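You operate a simulated robot arm through the tools that you are given. There is no shell and no other tool.

You run a simulated two-armed robot. Do the job below in one go: nothing can be reset, and whatever is moved stays where it is left.

TASK
Bring the closing head over the belt and set long stitches.
Fine: free the blue head lever, swing, lock it again; open the blue wing tap; grey knob to long; push the grey drawer in. Where these are worked on the way, their far stop is far enough and under half their travel is too little: blue head lever.

Only the result counts: the job must be done as asked and must still hold three seconds after the hand-in. Knocking over, shifting, dropping, spilling or breaking anything else fails it.

THE ROBOT
Two 7-joint arms with fingered hands on one trunk that stands fixed in place. Base frame: the origin is at the foot of the trunk, x ahead of it, y to its left, z up; the work surface is at about z = 0.45. Lengths are in m, angles in degrees, forces in N, time in s.
The left shoulder is at [0.059, 0.173, 1.229], the right one opposite. Each reaches about 0.788 m from its shoulder. Payload 3.5 kg a hand.
The TCP of each hand is the grasp point between the finger pads, 0.03 m short of the fingertips. In the tool frame z runs along the fingers and y along their closing line. The gripper opens to 0.104 m; its body begins 0.035 m behind the TCP. The gripper is a hand of 3 fingers: y runs from the thumb to the fingers, the wrist lies at [-0.015, -0.104, -0.178] in the tool frame, and closing takes about 1.5 s.
Orientation is that of the tool frame in the base frame, as [roll, pitch, yaw] about the fixed x, y, z axes, in that order (R = Rz(yaw) Ry(pitch) Rx(roll)). With the fingers straight down and the wrist toward the robot, the tool's x, y and z point along [0, 1, 0], [1, 0, 0] and [0, 0, -1] of the base frame.

THE INTERFACE
- The arms move only by the tool move_arm. It takes "left_commands", "right_commands" or both (then of equal length, played together; a hand with none holds still); each is one flat list of numbers, 6 for each row, row after row: the shift along the tool's x, y, z in mm, then the turn, a rotation vector about the tool's x, y, z in degrees. In form: [dx, dy, dz, ax, ay, az, dx, dy, dz, ax, ay, az, ...]. A call has 1 to 20 rows; each row shifts and turns the commanded pose from where the row before left it, along the tool's axes as they then stand. "left_jaw" and "right_jaw" are, for a hand that has rows, the opening, from 0 (shut) to 1 (fully open), set as the call begins (left out, the last holds). Rows are played at 5 a second. More than 0.05 m and 8.6 degrees between two rows, or a gripper value outside its range, and nothing of the call is played. Where a pose cannot be reached the arm comes as near as it can. A force on the tool above 70 N (or 10 N above the force at the start of the call, whichever is more), or a blocked arm, ends the call early, and 0.2 s more pass. Each finger travels about 0.072 m/s and halts on what it meets, pressing with about 27 N; the grip force reading is that of the motor and also rises with nothing between the fingers. The clock runs only during rows and for 0.2 s after the last one: add rows that do not move to give the fingers time. The reply holds the time, the measured pose of the TCP, the force on the tool along the base axes, the opening and the grip force, in the units named above and with some noise, with the torque about the TCP (base axes, N m) and any sound that the robot's microphone picked up.
- Cameras (640 x 400 px; columns grow to the right, rows downward): "scene" is now at [0.1336, 0.0297, 1.3931]; the picture's right is [0.34, -0.94, 0.00], its down [-0.52, -0.18, -0.84] and it looks along [0.79, 0.28, -0.55] (base axes); focal length 214 px, centre (320, 200). "left" rides on the left gripper at [-0.064, -0.094, -0.117] in its tool frame; the picture's right is [-0.72, -0.33, 0.61], its down [0.64, -0.65, 0.40] and it looks along [0.27, 0.68, 0.68] (tool axes); focal length 238 px, centre (320, 200). "right" rides on the right gripper at [0.064, -0.094, -0.117] in its tool frame; the picture's right is [-0.72, 0.33, -0.61], its down [-0.64, -0.65, 0.40] and it looks along [-0.27, 0.68, 0.68] (tool axes); focal length 238 px, centre (320, 200).
- capture(camera): a new picture of that camera. No time passes.
- lift_body(by): moves the trunk up (or, below 0, down) by that many m; the arms and the scene camera ride with it, the base frame stays. It gives what a move gives, with no picture.
- curl_fingers(index, middle, thumb_bend, thumb_turn, hand): sets how far each is bent, from 0 (flat) to 1 (curled in); at 0.3 the hand is open as for a grip, at 0.7 the pads meet at the TCP. One left out holds its place. A second passes; each finger stops where it meets its share of the squeeze, and holds until it gets a number again. A gripper value or a shape takes the hand back. It gives what a move gives, with no picture; readings hold the bend of each and the force on the fingers (four entries, about 0 where the hand has none), thumb and palm. thumb_turn goes from beside the hand (0) to across from the fingers (1), as for a grip.
- set_grasp(shape, hand): the hand has 3 fingers and takes this shape, open, in about a second: jaw (thumb against the fingers, like two jaws); tri (thumb and two fingers); tip (a fingertip pinch); poke (one finger out to press); point (the index stretched); flat (the hand flat); cup (the hand cupped); fist (a fist). The gripper value then closes the fingers along that shape, each until it touches; the sizes above hold for jaw. It gives what a move gives, with no picture.
- pan_tilt(pan, tilt): turns the head with the scene camera to pan (to the left, within 86 degrees either way) and tilt (down, from -29 to 69), counted from straight ahead of the robot (the tilt from the chest, where the trunk bows). It gives what a move gives.
- measure_at(camera, pixels): for up to 12 pixels [column, row] of the newest picture of that camera ("zoom" is the newest enlarged one), the place [x, y, z] in the base frame of the surface seen there, good to about 0.002 m, but the place of the scene camera against the robot may be out by one fixed shift of up to 0.025 m in any direction. No time passes.
- enlarge(camera, box): a new picture of the part [left, top, right, bottom] of that camera's present view, enlarged. No time passes.
- close_job(): hands the job in; it is judged then, once.

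Unless the task says otherwise, let go and move clear before handing in.

The tools are called after "Call:" as a command line: name --argument value ..., lists and objects as JSON in quotes. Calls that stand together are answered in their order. move_arm: Moves the arms, as the interface text tells. Its arguments: {"type":"object","properties":{"left_commands":{"type":"array"},"left_jaw":{"type":"number"},"right_commands":{"type":"array"},"right_jaw":{"type":"number"}},"required":[]} The other tools are called the same way: lift_body (by) moves the trunk up or down; set_grasp (shape, hand) gives the hand a shape; curl_fingers (index, middle, thumb_bend, thumb_turn, hand) moves the fingers one by one; pan_tilt (pan, tilt) turns the head that bears the scene camera; capture (camera) takes a picture; measure_at (camera, pixels) gives the place of the surface under pixels of a picture; enlarge (camera, box) takes an enlarged picture of a part of a camera's view; close_job () hands the job in.

At the start:

```text
time_s: 0.0
left_eef_pos: [0.4402, 0.3574, 1.3383]
left_tool_rot: [180.0, 0.0, 90.0]
left_ft_force: [0.9, 0.0, 0.3]
left_wrist_torque: [-0.03, 0.01, 0.0]
left_finger_gap: 0.1035
left_grasp_force: 0.1
left_shape: jaw
left_bend: [0.3, 0.3, 0.3, 0.98]
left_finger forces: [0.1, 0.0, 0.1, 0.0, 0.0, 0.0]
right_eef_pos: [0.5553, -0.0292, 1.3813]
right_tool_rot: [-180.0, 0.0, 90.0]
right_ft_force: [-0.5, 0.5, -0.4]
right_wrist_torque: [0.02, 0.02, -0.01]
right_finger_gap: 0.1035
right_grasp_force: 0.0
right_shape: jaw
right_bend: [0.3, 0.3, 0.3, 0.98]
right_finger forces: [0.0, 0.1, 0.0, 0.0, 0.1, 0.0]
trunk travel left (down, up): [-0.325, 0.429]
head pan, tilt (commanded): [19.7, 33.2]
```

scene: 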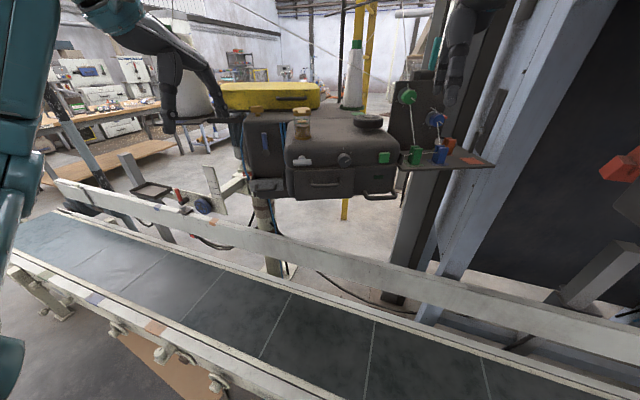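
right: 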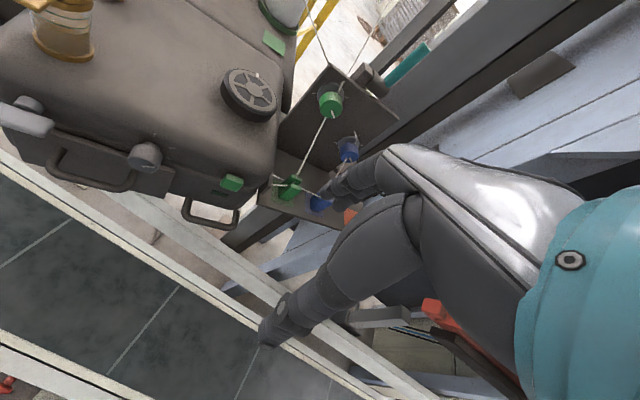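
left: 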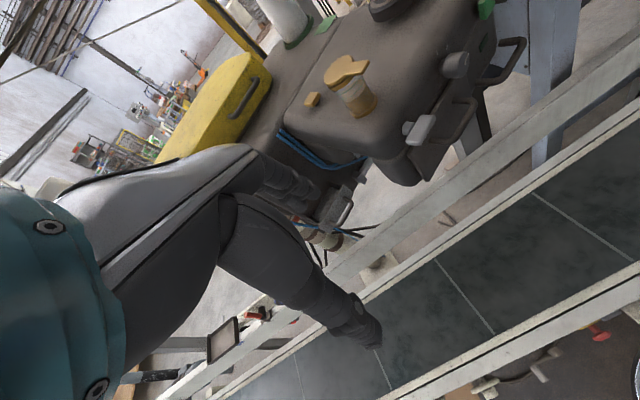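

The scene picture shows a sewing head (grey box around pixels 290-400, 110-200) behind the belt, with a knob near (345,158), a drawer at (325,183), and a panel with green and blue taps near (410-440, 95-160). I will zoom in to identify each control.

Call:
enlarge --camera "scene" --box '[220, 70, 420, 210]'

Call:
enlarge --camera "scene" --box '[370, 70, 510, 180]'

Call:
enlarge --camera "left" --box '[280, 0, 540, 220]'

Call:
enlarge --camera "right" --box '[0, 0, 400, 250]'

```text
2.86 times, centred on (320, 140) of scene
```

zoom: 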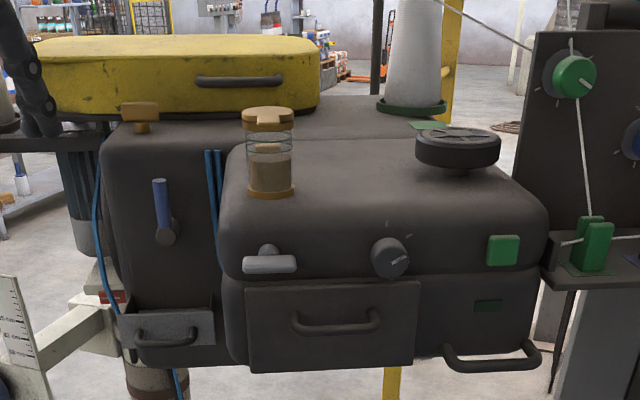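

```text
3.64 times, centred on (440, 125) of scene
```

zoom: 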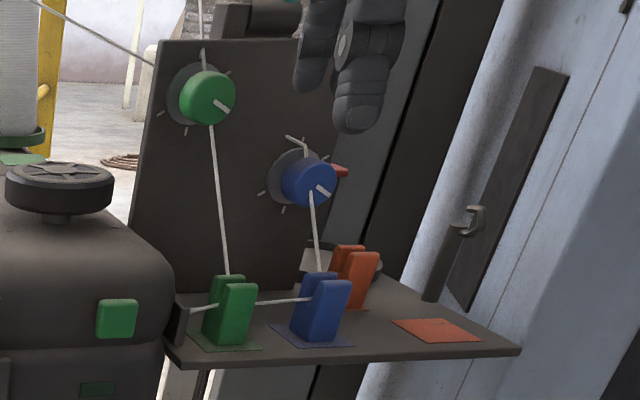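

```text
1.82 times, centred on (410, 110) of left
```

zoom: 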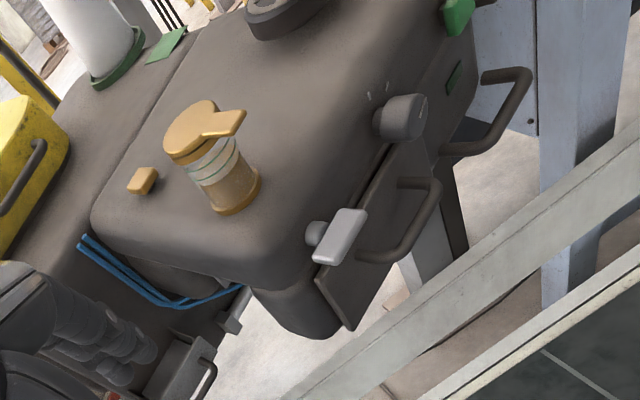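

```text
1.60 times, centred on (200, 125) of right
```

zoom: 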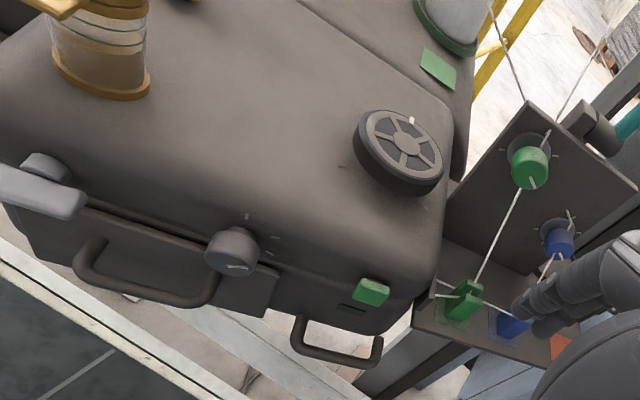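

The head body, a blue lever at scene (270,145), a grey knob at (345,158), two drawers and thread panel are visible, but I do not see the blue wing tap for certain yet. I will look around more with the head camera.

Call:
enlarge --camera "scene" --box '[230, 110, 310, 200]'

Call:
enlarge --camera "scene" --box '[110, 150, 300, 290]'

Call:
enlarge --camera "left" --box '[150, 160, 400, 380]'

Call:
enlarge --camera "scene" --box '[540, 100, 640, 340]'

```text
4.44 times, centred on (270, 155) of scene
```

zoom: 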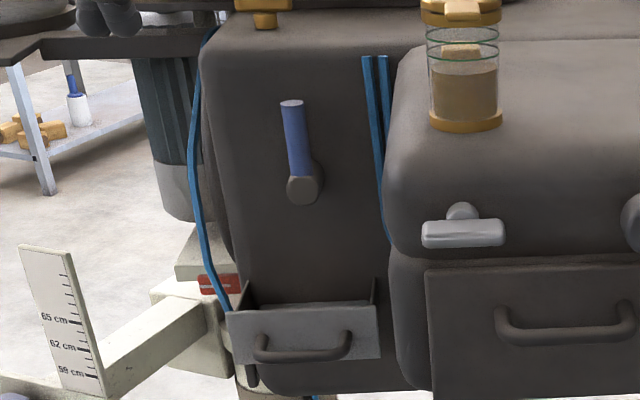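

```text
2.86 times, centred on (205, 220) of scene
```

zoom: 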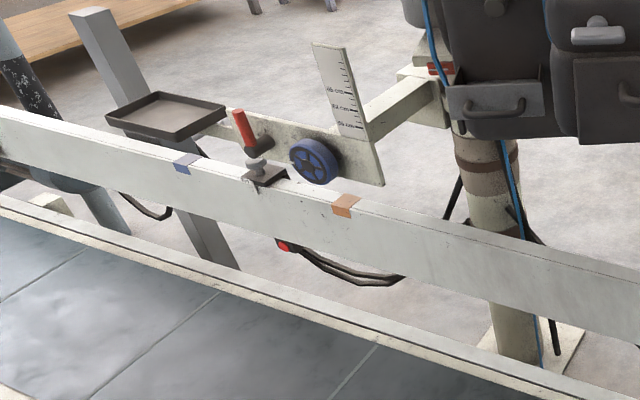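

```text
1.82 times, centred on (275, 270) of left
```

zoom: 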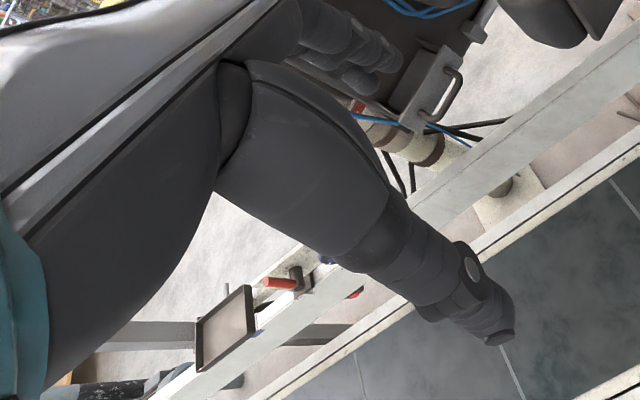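

```text
1.67 times, centred on (590, 220) of scene
```

zoom: 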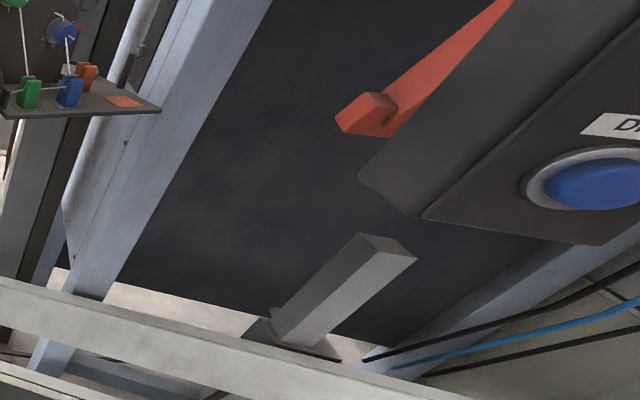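

On the left there is a height scale with a blue handwheel at scene (205,205), and on the right a control box with a blue button. I will turn the head to the right and elsewhere to find the blue wing tap.

Call:
pan_tilt --pan -30 --tilt 40

Call:
capture --camera "scene"

Call:
pan_tilt --pan 50 --tilt 45

Call:
capture --camera "scene"

Call:
pan_tilt --pan 20 --tilt 5

Call:
capture --camera "scene"

```text
time_s: 1.2
left_eef_pos: [0.4403, 0.3567, 1.3375]
left_tool_rot: [180.0, 0.0, 90.0]
left_ft_force: [0.3, 0.8, -0.1]
left_wrist_torque: [-0.04, 0.05, 0.03]
left_finger_gap: 0.1035
left_grasp_force: 0.0
left_shape: jaw
left_bend: [0.3, 0.3, 0.3, 0.98]
left_finger forces: [0.0, 0.0, 0.1, 0.0, 0.1, 0.0]
right_eef_pos: [0.5561, -0.0297, 1.3814]
right_tool_rot: [180.0, -0.1, 90.0]
right_ft_force: [0.5, 0.3, 0.6]
right_wrist_torque: [0.01, -0.04, -0.03]
right_finger_gap: 0.1036
right_grasp_force: 0.1
right_shape: jaw
right_bend: [0.3, 0.3, 0.3, 0.98]
right_finger forces: [0.0, 0.0, 0.1, 0.0, 0.0, 0.0]
trunk travel left (down, up): [-0.325, 0.429]
head pan, tilt (commanded): [-30.0, 40.0]
```

```text
taken
```

scene: 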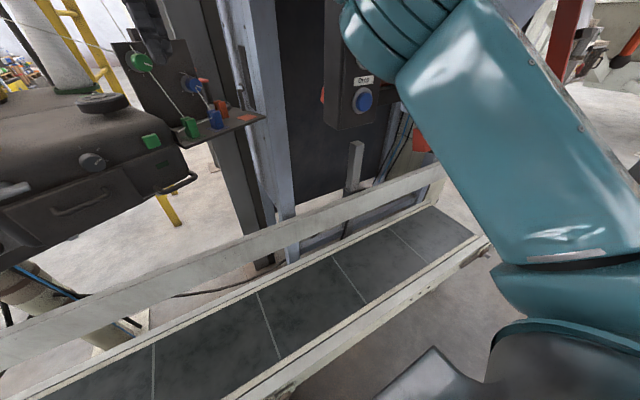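

```text
time_s: 2.7
left_eef_pos: [0.4396, 0.3584, 1.3384]
left_tool_rot: [-180.0, 0.0, 90.1]
left_ft_force: [0.1, 0.4, -0.1]
left_wrist_torque: [0.0, 0.01, -0.04]
left_finger_gap: 0.1036
left_grasp_force: 0.0
left_shape: jaw
left_bend: [0.3, 0.3, 0.3, 0.98]
left_finger forces: [0.0, 0.1, 0.0, 0.0, 0.0, 0.0]
right_eef_pos: [0.5563, -0.0297, 1.3812]
right_tool_rot: [180.0, 0.0, 90.0]
right_ft_force: [-0.7, 0.5, 0.6]
right_wrist_torque: [0.0, -0.02, 0.01]
right_finger_gap: 0.1039
right_grasp_force: 0.0
right_shape: jaw
right_bend: [0.3, 0.3, 0.3, 0.98]
right_finger forces: [0.1, 0.1, 0.1, 0.0, 0.0, 0.0]
trunk travel left (down, up): [-0.325, 0.429]
head pan, tilt (commanded): [50.0, 45.0]
```

```text
taken
```

scene: 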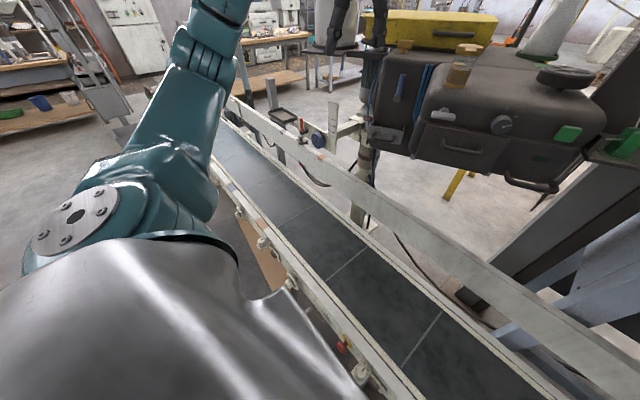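

```text
time_s: 3.8
left_eef_pos: [0.4408, 0.3583, 1.3373]
left_tool_rot: [179.9, -0.1, 90.0]
left_ft_force: [0.5, -0.5, -0.6]
left_wrist_torque: [0.0, -0.02, 0.03]
left_finger_gap: 0.1036
left_grasp_force: 0.1
left_shape: jaw
left_bend: [0.3, 0.3, 0.3, 0.98]
left_finger forces: [0.0, 0.1, 0.0, 0.1, 0.0, 0.0]
right_eef_pos: [0.5562, -0.0278, 1.382]
right_tool_rot: [-180.0, 0.1, 89.9]
right_ft_force: [0.9, 1.1, 0.5]
right_wrist_torque: [0.0, 0.03, 0.0]
right_finger_gap: 0.1036
right_grasp_force: 0.0
right_shape: jaw
right_bend: [0.3, 0.3, 0.3, 0.98]
right_finger forces: [0.0, 0.0, 0.1, 0.0, 0.1, 0.1]
trunk travel left (down, up): [-0.325, 0.429]
head pan, tilt (commanded): [20.0, 5.0]
```

```text
taken
```

scene: 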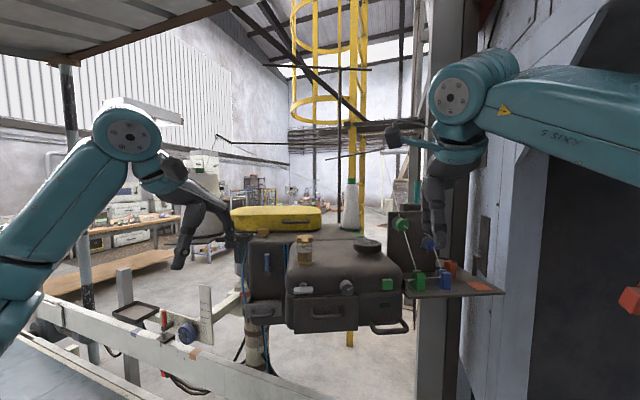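

The wing tap is still not certain; I see something teal behind the thread panel and the control box on the right. I will zoom into these.

Call:
enlarge --camera "scene" --box '[370, 170, 520, 310]'

Call:
enlarge --camera "right" --box '[240, 30, 460, 240]'

Call:
enlarge --camera "right" --box '[320, 220, 640, 400]'

Call:
enlarge --camera "scene" --box '[100, 200, 320, 380]'

```text
2.86 times, centred on (445, 240) of scene
```

zoom: 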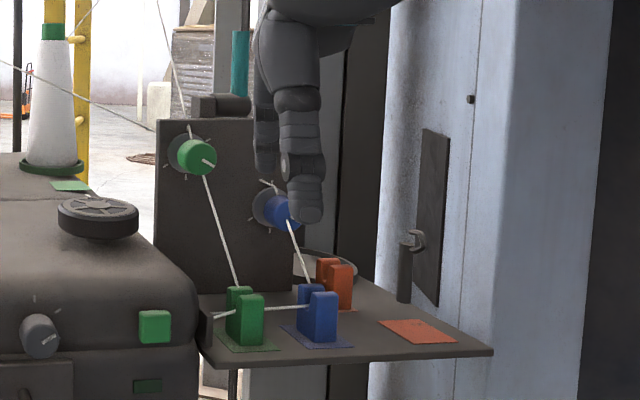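

```text
1.90 times, centred on (350, 135) of right
```

zoom: 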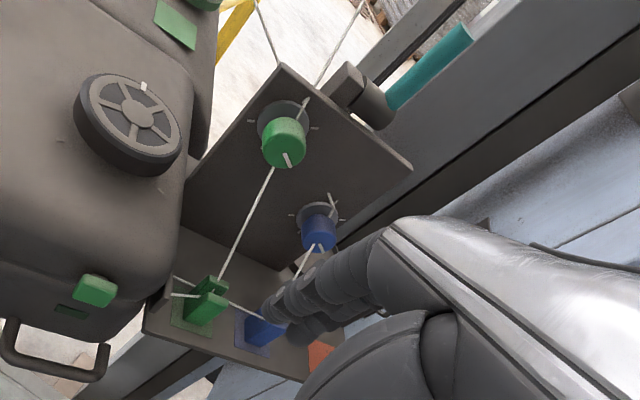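

```text
2.00 times, centred on (480, 310) of right
```

zoom: 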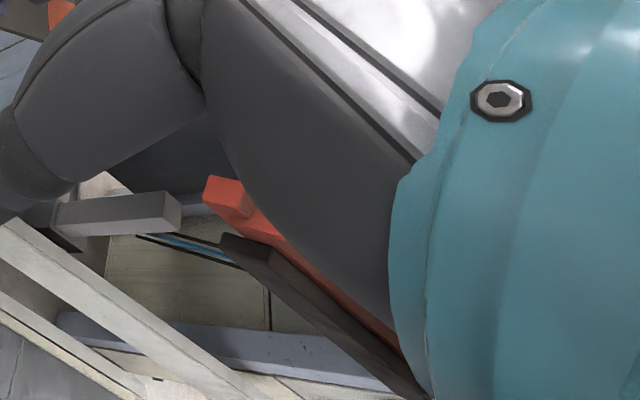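

```text
2.22 times, centred on (210, 290) of scene
```

zoom: 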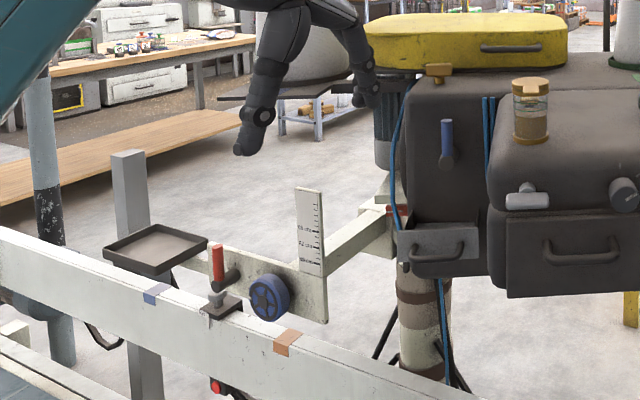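

The blue items so far are the head lever, a blue handwheel on the height scale at (190,330), thread tension dial and blue box button. I will look at the right side and down low for a tap.

Call:
pan_tilt --pan -20 --tilt 25

Call:
capture --camera "scene"

Call:
enlarge --camera "scene" --box '[240, 80, 440, 260]'

Call:
pan_tilt --pan -75 --tilt 40

Call:
capture --camera "scene"

Call:
pan_tilt --pan 10 --tilt 65

Call:
capture --camera "scene"

```text
time_s: 4.8
left_eef_pos: [0.4405, 0.3578, 1.3374]
left_tool_rot: [-180.0, 0.0, 90.0]
left_ft_force: [0.7, 0.6, 0.1]
left_wrist_torque: [-0.03, -0.02, 0.01]
left_finger_gap: 0.1037
left_grasp_force: 0.1
left_shape: jaw
left_bend: [0.3, 0.3, 0.3, 0.98]
left_finger forces: [0.0, 0.0, 0.0, 0.1, 0.1, 0.0]
right_eef_pos: [0.5561, -0.0284, 1.3794]
right_tool_rot: [-179.9, 0.1, 90.0]
right_ft_force: [0.2, 0.1, 0.2]
right_wrist_torque: [-0.04, 0.02, 0.02]
right_finger_gap: 0.1037
right_grasp_force: 0.1
right_shape: jaw
right_bend: [0.3, 0.3, 0.3, 0.98]
right_finger forces: [0.0, 0.0, 0.1, 0.0, 0.1, 0.0]
trunk travel left (down, up): [-0.325, 0.429]
head pan, tilt (commanded): [-20.0, 25.0]
```

```text
taken
```

scene: 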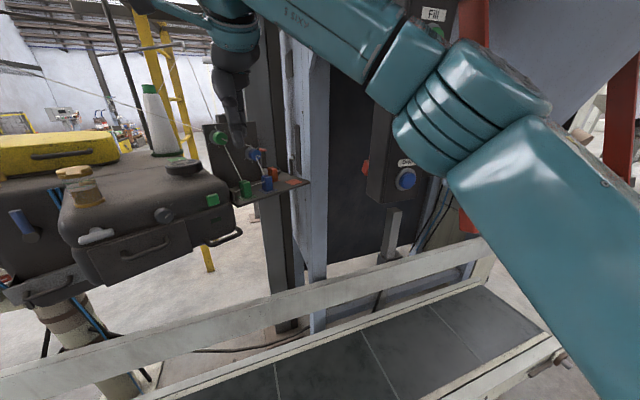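

```text
2.22 times, centred on (340, 170) of scene
```

zoom: 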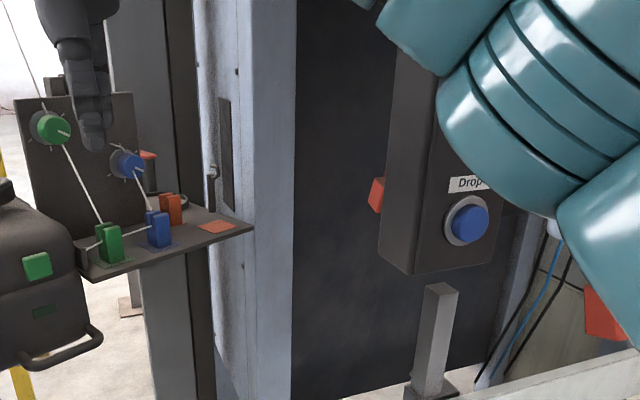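

```text
time_s: 6.1
left_eef_pos: [0.4408, 0.3581, 1.3374]
left_tool_rot: [-180.0, -0.1, 90.0]
left_ft_force: [0.8, 0.7, -0.8]
left_wrist_torque: [-0.03, 0.01, -0.01]
left_finger_gap: 0.1037
left_grasp_force: 0.2
left_shape: jaw
left_bend: [0.3, 0.3, 0.3, 0.98]
left_finger forces: [0.0, 0.0, 0.0, 0.1, 0.0, 0.1]
right_eef_pos: [0.5559, -0.0286, 1.3813]
right_tool_rot: [179.9, 0.0, 90.1]
right_ft_force: [0.0, 0.5, 0.6]
right_wrist_torque: [0.03, 0.05, 0.01]
right_finger_gap: 0.1031
right_grasp_force: 0.1
right_shape: jaw
right_bend: [0.3, 0.3, 0.3, 0.98]
right_finger forces: [0.0, 0.1, 0.0, 0.0, 0.1, 0.1]
trunk travel left (down, up): [-0.325, 0.429]
head pan, tilt (commanded): [-75.0, 40.0]
```

```text
taken
```

scene: 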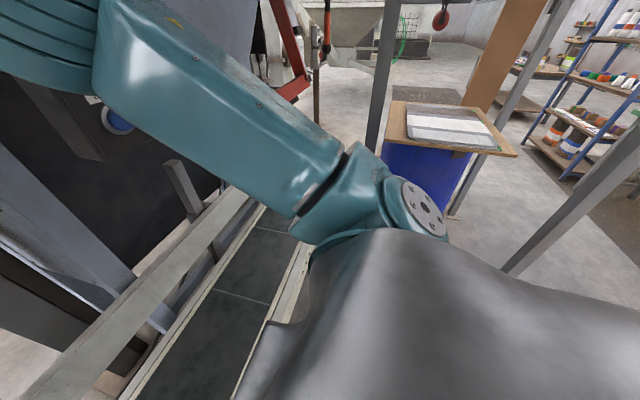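

```text
time_s: 7.7
left_eef_pos: [0.4399, 0.3577, 1.3377]
left_tool_rot: [180.0, -0.1, 89.9]
left_ft_force: [0.1, 0.0, 0.3]
left_wrist_torque: [0.01, -0.02, -0.01]
left_finger_gap: 0.1036
left_grasp_force: 0.0
left_shape: jaw
left_bend: [0.3, 0.3, 0.3, 0.98]
left_finger forces: [0.1, 0.1, 0.0, 0.1, 0.0, 0.0]
right_eef_pos: [0.5546, -0.0296, 1.3808]
right_tool_rot: [-179.9, 0.0, 90.1]
right_ft_force: [0.1, -0.4, 0.3]
right_wrist_torque: [-0.03, -0.01, -0.03]
right_finger_gap: 0.1036
right_grasp_force: 0.0
right_shape: jaw
right_bend: [0.3, 0.3, 0.3, 0.98]
right_finger forces: [0.1, 0.1, 0.1, 0.0, 0.0, 0.1]
trunk travel left (down, up): [-0.325, 0.429]
head pan, tilt (commanded): [10.0, 65.0]
```

```text
taken
```

scene: 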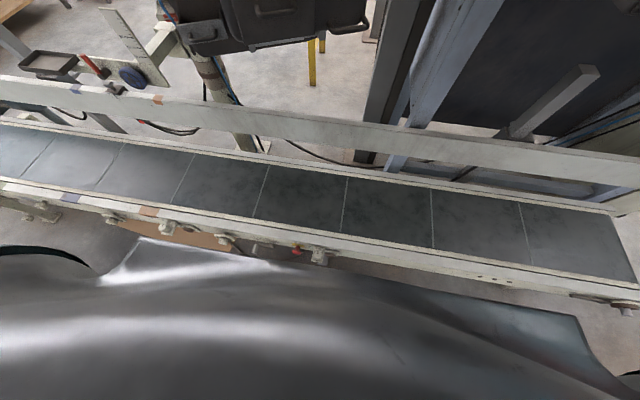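

The control box reads "Fill" and "Drop", so it is not the tap; part of it is hidden by the right arm. I will return the head to the work view and measure the positions of key points.

Call:
pan_tilt --pan 20 --tilt 25

Call:
capture --camera "scene"

Call:
enlarge --camera "scene" --box '[220, 120, 420, 260]'

```text
time_s: 8.8
left_eef_pos: [0.4396, 0.358, 1.3368]
left_tool_rot: [180.0, -0.1, 90.1]
left_ft_force: [-0.5, -0.4, -0.2]
left_wrist_torque: [0.02, -0.02, -0.04]
left_finger_gap: 0.1034
left_grasp_force: 0.0
left_shape: jaw
left_bend: [0.3, 0.3, 0.3, 0.98]
left_finger forces: [0.1, 0.1, 0.0, 0.0, 0.0, 0.1]
right_eef_pos: [0.5551, -0.0296, 1.3809]
right_tool_rot: [180.0, 0.0, 90.0]
right_ft_force: [-0.3, 0.7, 0.8]
right_wrist_torque: [-0.03, 0.05, -0.03]
right_finger_gap: 0.1034
right_grasp_force: 0.0
right_shape: jaw
right_bend: [0.3, 0.3, 0.3, 0.98]
right_finger forces: [0.0, 0.0, 0.1, 0.0, 0.0, 0.0]
trunk travel left (down, up): [-0.325, 0.429]
head pan, tilt (commanded): [20.0, 25.0]
```

```text
taken
```

scene: 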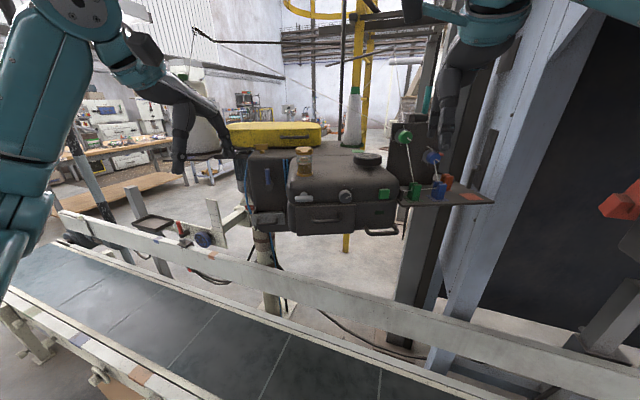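

```text
2.86 times, centred on (320, 190) of scene
```

zoom: 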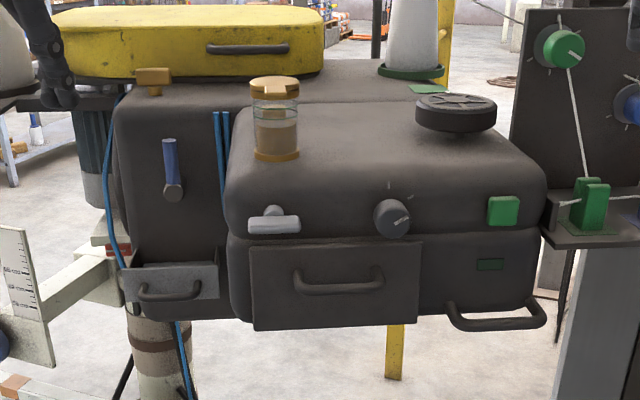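

Call:
measure_at --camera "zoom" --pixels '[[171, 150], [172, 192], [391, 217], [275, 225], [340, 287], [335, 300], [500, 320], [503, 210], [456, 110], [170, 283], [285, 85], [153, 75]]'

Call:
measure_at --camera "scene" --pixels '[[205, 239], [182, 228], [150, 222], [405, 137], [430, 157], [415, 190], [440, 190], [473, 196], [270, 300], [250, 262], [350, 300], [620, 205]]'

Call:
measure_at --camera "zoom" --pixels '[[242, 120], [540, 190], [120, 120], [130, 230], [240, 300], [420, 250], [530, 290], [260, 320], [412, 325], [225, 120], [410, 60], [220, 320]]'

```text
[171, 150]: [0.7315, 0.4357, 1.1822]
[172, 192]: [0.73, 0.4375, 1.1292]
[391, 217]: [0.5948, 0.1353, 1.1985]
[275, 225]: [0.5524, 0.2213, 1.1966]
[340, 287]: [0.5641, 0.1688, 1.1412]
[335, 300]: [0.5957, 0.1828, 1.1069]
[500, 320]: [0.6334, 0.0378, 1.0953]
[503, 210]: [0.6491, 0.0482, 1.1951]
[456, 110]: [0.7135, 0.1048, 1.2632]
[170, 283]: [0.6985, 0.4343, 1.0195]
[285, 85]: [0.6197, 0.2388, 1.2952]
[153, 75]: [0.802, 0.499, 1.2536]
```

```text
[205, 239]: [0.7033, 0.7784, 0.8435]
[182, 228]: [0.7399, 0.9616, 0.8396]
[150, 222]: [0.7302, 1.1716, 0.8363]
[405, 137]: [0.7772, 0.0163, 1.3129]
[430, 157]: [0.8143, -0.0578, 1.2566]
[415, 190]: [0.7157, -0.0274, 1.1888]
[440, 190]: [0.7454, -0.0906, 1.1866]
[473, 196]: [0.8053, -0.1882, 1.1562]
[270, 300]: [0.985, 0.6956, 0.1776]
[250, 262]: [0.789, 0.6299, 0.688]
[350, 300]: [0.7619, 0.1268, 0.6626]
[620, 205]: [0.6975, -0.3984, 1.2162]
```

```text
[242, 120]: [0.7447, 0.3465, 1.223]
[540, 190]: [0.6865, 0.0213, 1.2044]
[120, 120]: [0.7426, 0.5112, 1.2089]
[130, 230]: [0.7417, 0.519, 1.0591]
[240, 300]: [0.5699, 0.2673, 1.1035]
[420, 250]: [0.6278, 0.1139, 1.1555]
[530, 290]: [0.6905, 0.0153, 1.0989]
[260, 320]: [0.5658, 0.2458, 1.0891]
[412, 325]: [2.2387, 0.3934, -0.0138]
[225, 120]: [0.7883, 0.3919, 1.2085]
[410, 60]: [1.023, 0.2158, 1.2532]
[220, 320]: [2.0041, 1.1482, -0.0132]
```

The measurements give the blue lever at about (0.73,0.436,1.16), knob at (0.595,0.135,1.20) and drawer handle at (0.564,0.169,1.14). I need the belt geometry and the post and hinge arrangement, so I measure more points.

Call:
measure_at --camera "scene" --pixels '[[60, 220], [300, 285], [600, 370], [250, 360], [320, 345], [180, 330], [100, 300], [60, 245], [262, 240], [273, 300], [210, 320], [390, 390]]'

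Call:
capture --camera "left"

Call:
measure_at --camera "left" --pixels '[[277, 130], [290, 100], [310, 60], [350, 20], [395, 175], [345, 215], [340, 185], [440, 170], [380, 155], [500, 190], [380, 260], [310, 105]]'

Call:
measure_at --camera "right" --pixels '[[145, 155], [230, 183], [250, 95], [25, 120], [95, 170], [200, 210], [275, 40], [60, 10], [232, 60], [270, 150], [332, 98], [348, 150]]'

```text
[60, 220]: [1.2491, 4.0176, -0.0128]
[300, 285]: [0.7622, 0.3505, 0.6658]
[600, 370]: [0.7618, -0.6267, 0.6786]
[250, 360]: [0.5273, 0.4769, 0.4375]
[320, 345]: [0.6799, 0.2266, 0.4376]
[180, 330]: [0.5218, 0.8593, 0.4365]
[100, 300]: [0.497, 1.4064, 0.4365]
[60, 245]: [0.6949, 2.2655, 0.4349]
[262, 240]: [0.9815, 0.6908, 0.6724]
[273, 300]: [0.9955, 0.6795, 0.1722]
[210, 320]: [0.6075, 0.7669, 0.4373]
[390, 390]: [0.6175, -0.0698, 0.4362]
```

```text
taken
```

left: 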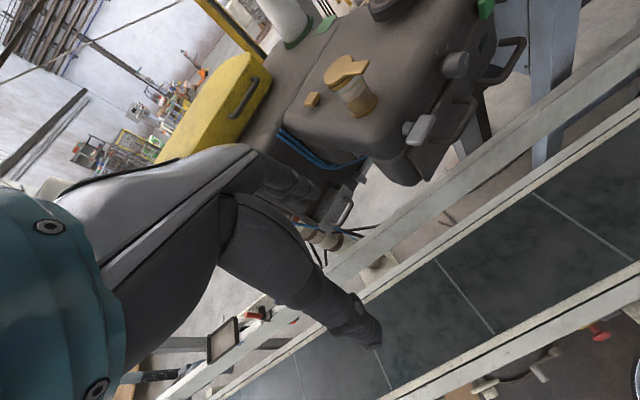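

```text
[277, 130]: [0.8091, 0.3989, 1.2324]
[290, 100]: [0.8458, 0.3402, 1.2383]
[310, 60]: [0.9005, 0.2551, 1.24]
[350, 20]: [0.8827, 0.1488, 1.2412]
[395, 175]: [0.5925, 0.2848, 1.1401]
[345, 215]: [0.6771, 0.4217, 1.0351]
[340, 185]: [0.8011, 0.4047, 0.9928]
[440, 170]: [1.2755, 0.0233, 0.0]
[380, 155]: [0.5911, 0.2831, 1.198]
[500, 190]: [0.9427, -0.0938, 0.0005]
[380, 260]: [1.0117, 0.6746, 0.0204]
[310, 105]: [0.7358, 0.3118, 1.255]
```

```text
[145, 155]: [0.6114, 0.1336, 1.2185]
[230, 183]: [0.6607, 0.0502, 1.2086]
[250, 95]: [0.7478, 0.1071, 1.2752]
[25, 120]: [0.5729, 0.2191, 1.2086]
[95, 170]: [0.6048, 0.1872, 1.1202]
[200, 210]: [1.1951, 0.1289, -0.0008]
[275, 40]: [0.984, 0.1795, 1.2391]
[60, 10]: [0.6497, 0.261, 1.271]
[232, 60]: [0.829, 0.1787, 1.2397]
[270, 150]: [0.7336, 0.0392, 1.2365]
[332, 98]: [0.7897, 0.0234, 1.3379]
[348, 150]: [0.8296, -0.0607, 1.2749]
```

The belt lies at z≈0.437 with x about 0.45–0.70, and the post stands near (0.985, 0.68), so the head must be swung about the post toward me. I will shift the left hand 200 mm to the left so it uncovers the side of the head and look with its camera.

Call:
move_arm --left_commands '[40, 0, 0, 0, 0, 0, 40, 0, 0, 0, 0, 0, 40, 0, 0, 0, 0, 0, 40, 0, 0, 0, 0, 0, 40, 0, 0, 0, 0, 0]'

Call:
capture --camera "left"

Call:
capture --camera "scene"

```text
time_s: 9.9
left_eef_pos: [0.4424, 0.5574, 1.3401]
left_tool_rot: [-179.8, 0.0, 90.0]
left_ft_force: [0.2, 1.2, 0.4]
left_wrist_torque: [-0.01, 0.0, -0.02]
left_finger_gap: 0.1038
left_grasp_force: 0.0
left_shape: jaw
left_bend: [0.3, 0.3, 0.3, 0.98]
left_finger forces: [0.0, 0.0, 0.0, 0.0, 0.0, 0.1]
right_eef_pos: [0.5558, -0.0281, 1.3797]
right_tool_rot: [-180.0, 0.0, 90.1]
right_ft_force: [0.3, 0.0, 1.2]
right_wrist_torque: [0.02, -0.01, 0.02]
right_finger_gap: 0.1034
right_grasp_force: 0.1
right_shape: jaw
right_bend: [0.3, 0.3, 0.3, 0.98]
right_finger forces: [0.0, 0.1, 0.1, 0.0, 0.0, 0.0]
trunk travel left (down, up): [-0.325, 0.429]
head pan, tilt (commanded): [20.0, 25.0]
```

```text
taken
```

left: 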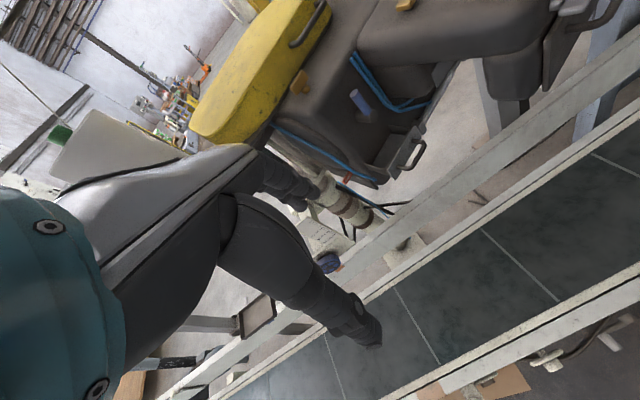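

```text
taken
```

scene: 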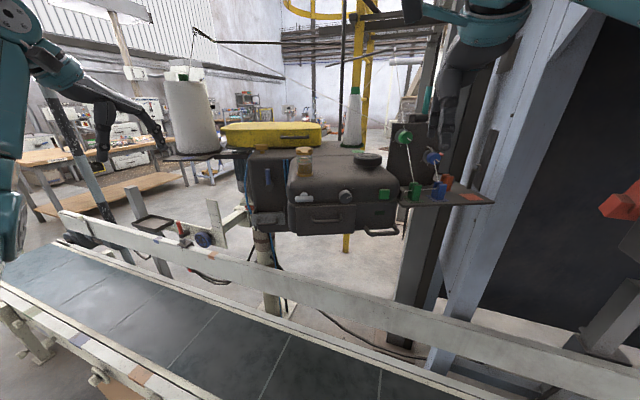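

The left hand now no longer covers the head's left side; a spool cone on a tray at (190,120) is now visible. I zoom into the newly revealed areas.

Call:
enlarge --camera "scene" --box '[130, 60, 330, 200]'

Call:
enlarge --camera "left" --box '[240, 0, 480, 260]'

Call:
enlarge --camera "left" --box '[200, 150, 440, 350]'

Call:
enlarge --camera "left" --box '[440, 280, 640, 400]'

```text
2.86 times, centred on (230, 130) of scene
```

zoom: 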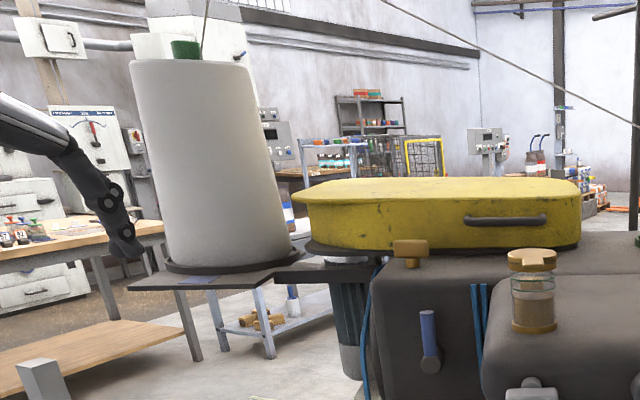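

```text
1.54 times, centred on (360, 130) of left
```

zoom: 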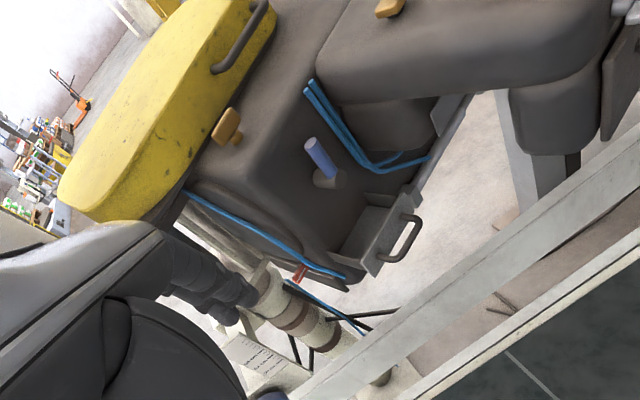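

```text
2.00 times, centred on (320, 250) of left
```

zoom: 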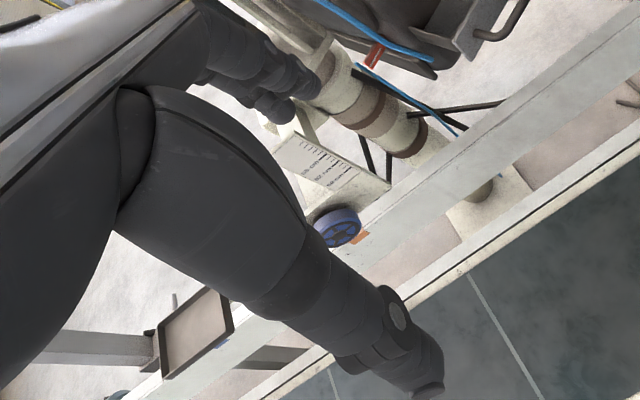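

```text
3.20 times, centred on (540, 340) of left
```

zoom: 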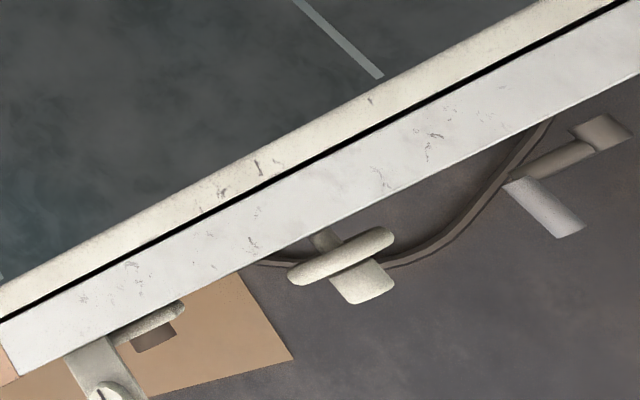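

The small tray-drawer at left zoom (385,240) stands open with grey sides; I still need the blue wing tap. I will inspect the near side of the belt rail and the right side.

Call:
pan_tilt --pan 30 --tilt 65

Call:
enlarge --camera "scene" --box '[0, 100, 320, 300]'

Call:
enlarge --camera "scene" --box '[320, 0, 640, 200]'

Call:
enlarge --camera "scene" --box '[320, 200, 640, 400]'

Call:
enlarge --camera "scene" --box '[0, 0, 320, 200]'

```text
time_s: 11.0
left_eef_pos: [0.4435, 0.5551, 1.3388]
left_tool_rot: [179.9, -0.1, 90.0]
left_ft_force: [0.0, -0.6, 0.3]
left_wrist_torque: [0.06, 0.01, -0.03]
left_finger_gap: 0.1036
left_grasp_force: 0.1
left_shape: jaw
left_bend: [0.3, 0.3, 0.3, 0.98]
left_finger forces: [0.1, 0.0, 0.0, 0.1, 0.1, 0.0]
right_eef_pos: [0.5562, -0.0293, 1.3811]
right_tool_rot: [180.0, 0.0, 90.0]
right_ft_force: [0.9, 0.2, 1.3]
right_wrist_torque: [-0.03, -0.01, 0.0]
right_finger_gap: 0.1037
right_grasp_force: 0.0
right_shape: jaw
right_bend: [0.3, 0.3, 0.3, 0.98]
right_finger forces: [0.0, 0.0, 0.0, 0.0, 0.0, 0.0]
trunk travel left (down, up): [-0.325, 0.429]
head pan, tilt (commanded): [30.0, 65.0]
```

```text
2.00 times, centred on (160, 200) of scene
```

zoom: 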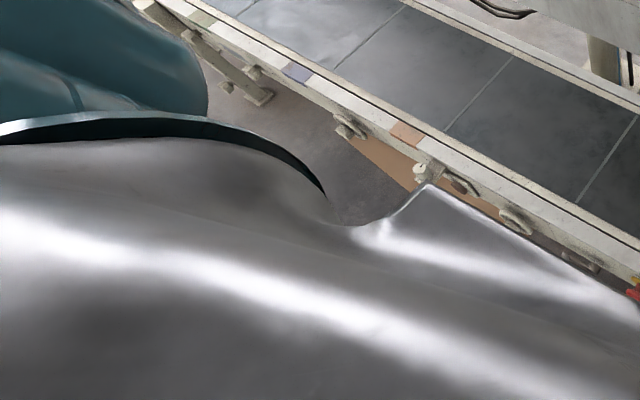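

```text
2.00 times, centred on (480, 100) of scene
```

zoom: 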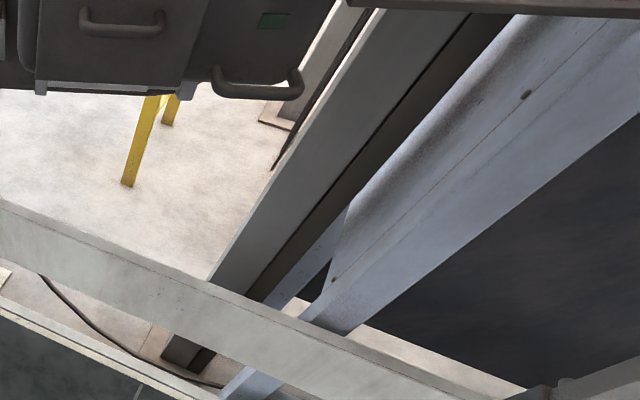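

```text
2.00 times, centred on (480, 300) of scene
```

zoom: 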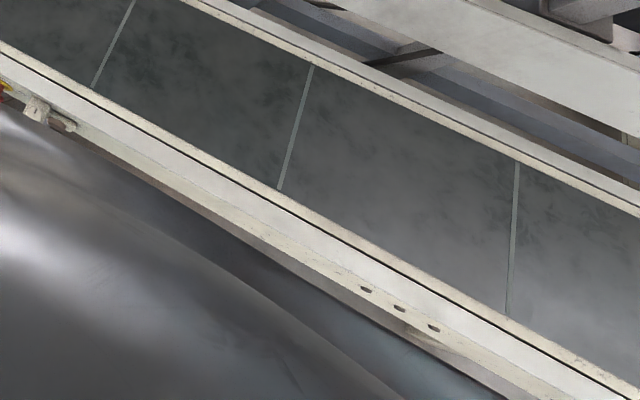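

```text
2.00 times, centred on (160, 100) of scene
```

zoom: 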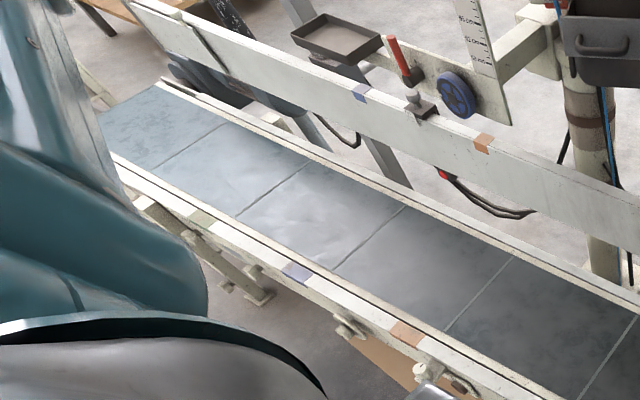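

No tap is visible near the belt; the remaining hidden spots are behind the right arm and on the right/back of the head. I will draw the right hand back and to the side for a clear look.

Call:
move_arm --right_commands '[0, -40, 0, 0, 0, 0, 0, -40, 0, 0, 0, 0, 0, -40, 0, 0, 0, 0, 0, -40, 0, 0, 0, 0, -40, 0, 0, 0, 0, 0, -40, 0, 0, 0, 0, 0]'

Call:
pan_tilt --pan -10 --tilt 25

Call:
capture --camera "scene"

Call:
capture --camera "right"

```text
time_s: 12.4
left_eef_pos: [0.4416, 0.556, 1.339]
left_tool_rot: [-180.0, 0.0, 89.9]
left_ft_force: [0.4, -0.1, -0.1]
left_wrist_torque: [-0.01, 0.0, 0.0]
left_finger_gap: 0.1036
left_grasp_force: 0.1
left_shape: jaw
left_bend: [0.3, 0.3, 0.3, 0.98]
left_finger forces: [0.0, 0.1, 0.0, 0.0, 0.1, 0.0]
right_eef_pos: [0.3954, -0.1081, 1.3812]
right_tool_rot: [-179.9, -0.1, 90.0]
right_ft_force: [-0.3, -0.4, -0.3]
right_wrist_torque: [-0.01, -0.01, 0.01]
right_finger_gap: 0.1037
right_grasp_force: 0.0
right_shape: jaw
right_bend: [0.3, 0.3, 0.3, 0.98]
right_finger forces: [0.0, 0.0, 0.0, 0.0, 0.1, 0.0]
trunk travel left (down, up): [-0.325, 0.429]
head pan, tilt (commanded): [30.0, 65.0]
```

```text
time_s: 13.5
left_eef_pos: [0.443, 0.5561, 1.3396]
left_tool_rot: [180.0, 0.0, 89.9]
left_ft_force: [0.0, -0.2, -1.2]
left_wrist_torque: [0.0, -0.02, 0.03]
left_finger_gap: 0.1037
left_grasp_force: 0.1
left_shape: jaw
left_bend: [0.3, 0.3, 0.3, 0.98]
left_finger forces: [0.1, 0.0, 0.1, 0.0, 0.1, 0.0]
right_eef_pos: [0.3954, -0.108, 1.3816]
right_tool_rot: [-180.0, 0.0, 90.0]
right_ft_force: [0.0, 0.2, -0.7]
right_wrist_torque: [0.02, -0.01, 0.02]
right_finger_gap: 0.1038
right_grasp_force: 0.0
right_shape: jaw
right_bend: [0.3, 0.3, 0.3, 0.98]
right_finger forces: [0.1, 0.0, 0.0, 0.1, 0.1, 0.0]
trunk travel left (down, up): [-0.325, 0.429]
head pan, tilt (commanded): [-10.0, 25.0]
```

```text
taken
```

scene: 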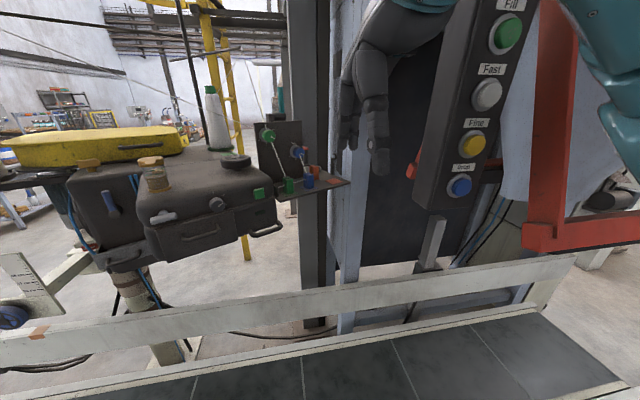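

```text
taken
```

right: 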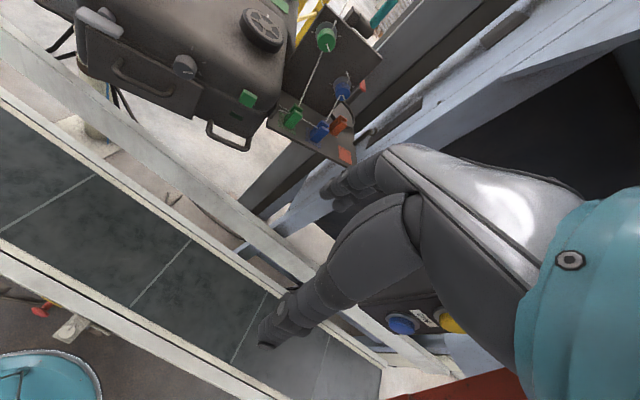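

The box on the right carries Fill/Fast/Fine/Drop buttons and no tap. I will raise the trunk to look over the top and behind the head.

Call:
lift_body --by 0.4

Call:
pan_tilt --pan 15 --tilt 40

Call:
capture --camera "scene"

Call:
enlarge --camera "scene" --box '[200, 80, 440, 250]'

Call:
capture --camera "left"

Call:
capture --camera "right"

```text
time_s: 15.8
left_eef_pos: [0.456, 0.5587, 1.5908]
left_tool_rot: [-179.4, 0.1, 90.0]
left_ft_force: [3.1, -0.3, -0.3]
left_wrist_torque: [-0.03, 0.19, 0.0]
left_finger_gap: 0.1038
left_grasp_force: 0.1
left_shape: jaw
left_bend: [0.3, 0.3, 0.3, 0.98]
left_finger forces: [0.0, 0.1, 0.1, 0.0, 0.0, 0.1]
right_eef_pos: [0.4328, -0.1053, 1.5487]
right_tool_rot: [-167.6, 1.6, 90.9]
right_ft_force: [2.0, -0.7, -1.4]
right_wrist_torque: [0.0, 0.21, -0.01]
right_finger_gap: 0.1038
right_grasp_force: 0.0
right_shape: jaw
right_bend: [0.3, 0.3, 0.3, 0.98]
right_finger forces: [0.0, 0.1, 0.1, 0.1, 0.1, 0.0]
trunk travel left (down, up): [-0.579, 0.175]
head pan, tilt (commanded): [-10.0, 25.0]
stopped: the arm was blocked; the commanded pose is now the measured one
```

```text
time_s: 16.7
left_eef_pos: [0.4318, 0.5591, 1.5953]
left_tool_rot: [179.6, 0.2, 90.1]
left_ft_force: [-1.0, 0.8, 0.5]
left_wrist_torque: [-0.01, -0.04, 0.0]
left_finger_gap: 0.104
left_grasp_force: 0.1
left_shape: jaw
left_bend: [0.3, 0.3, 0.3, 0.98]
left_finger forces: [0.1, 0.0, 0.1, 0.1, 0.0, 0.1]
right_eef_pos: [0.4097, -0.1043, 1.5504]
right_tool_rot: [-168.6, 1.6, 91.0]
right_ft_force: [-0.1, 1.2, 0.2]
right_wrist_torque: [0.0, -0.07, -0.01]
right_finger_gap: 0.1038
right_grasp_force: 0.1
right_shape: jaw
right_bend: [0.3, 0.3, 0.3, 0.98]
right_finger forces: [0.1, 0.1, 0.0, 0.0, 0.1, 0.1]
trunk travel left (down, up): [-0.579, 0.175]
head pan, tilt (commanded): [15.0, 40.0]
```

```text
taken
```

scene: 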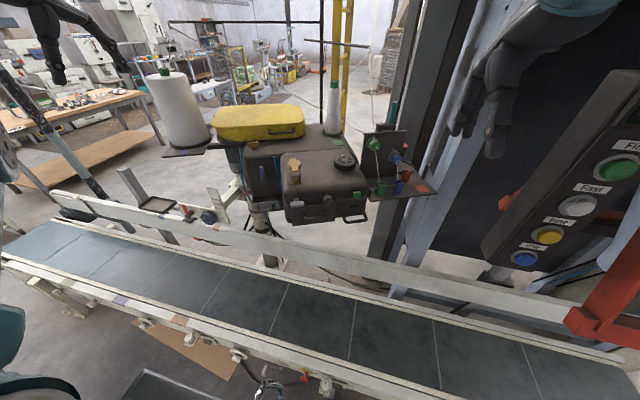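

```text
2.35 times, centred on (320, 165) of scene
```

zoom: 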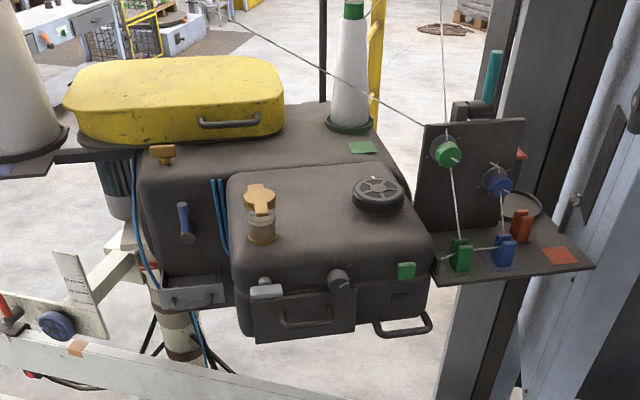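

```text
taken
```

left: 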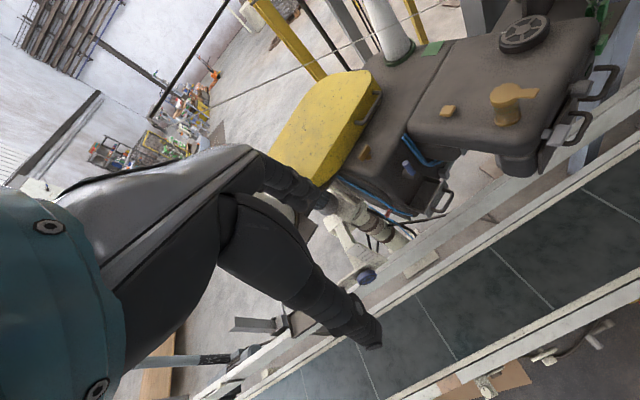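

```text
taken
```

right: 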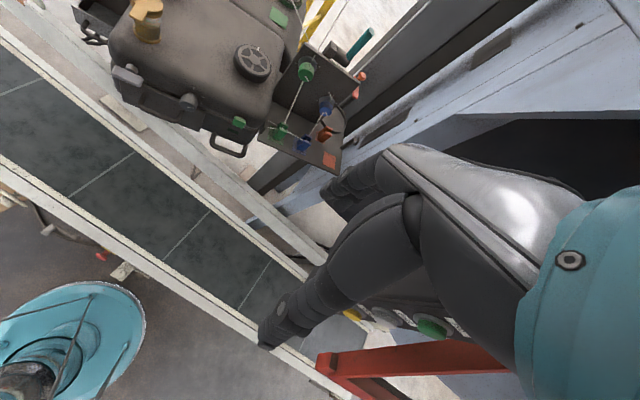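

From above I see the oiler, a black handwheel, two orange T pieces, but still no blue wing tap. I zoom into the hand pictures for more detail.

Call:
enlarge --camera "left" --box '[320, 0, 640, 220]'

Call:
enlarge --camera "left" --box '[310, 120, 470, 290]'

Call:
enlarge --camera "right" --box '[60, 0, 380, 200]'

Call:
enlarge --camera "scene" --box '[130, 300, 370, 400]'

```text
1.82 times, centred on (480, 110) of left
```

zoom: 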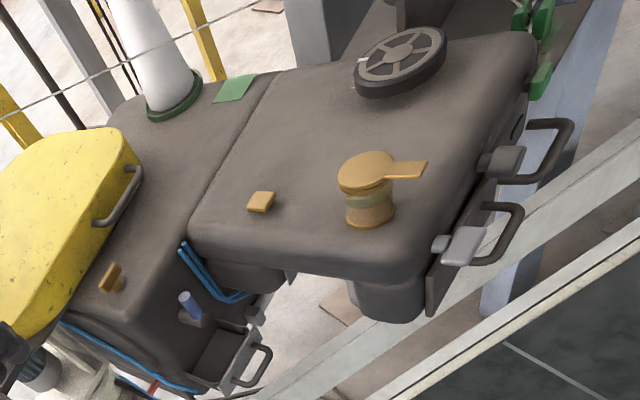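

```text
2.35 times, centred on (390, 205) of left
```

zoom: 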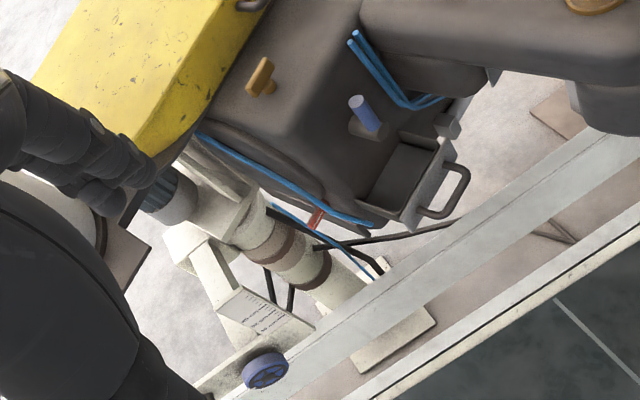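

```text
2.00 times, centred on (220, 100) of right
```

zoom: 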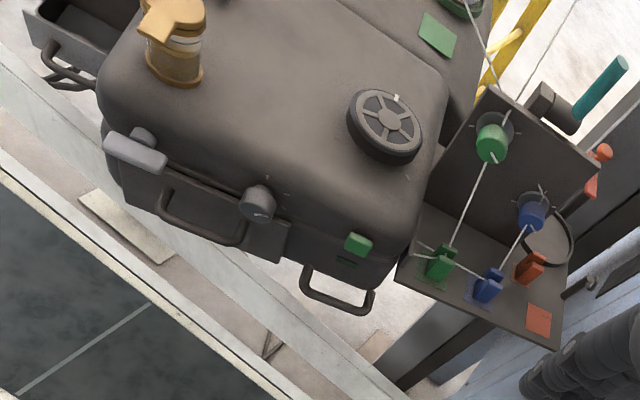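

```text
2.67 times, centred on (250, 350) of scene
```

zoom: 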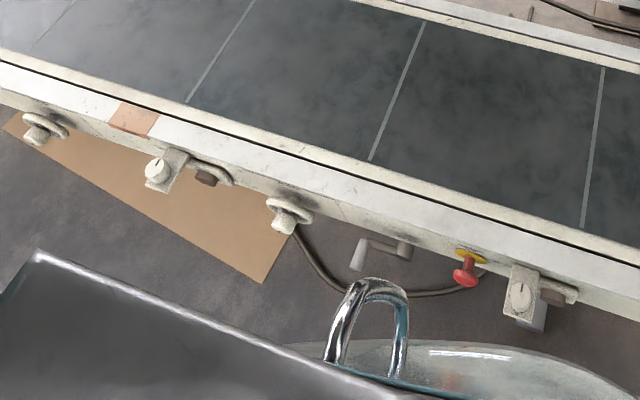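

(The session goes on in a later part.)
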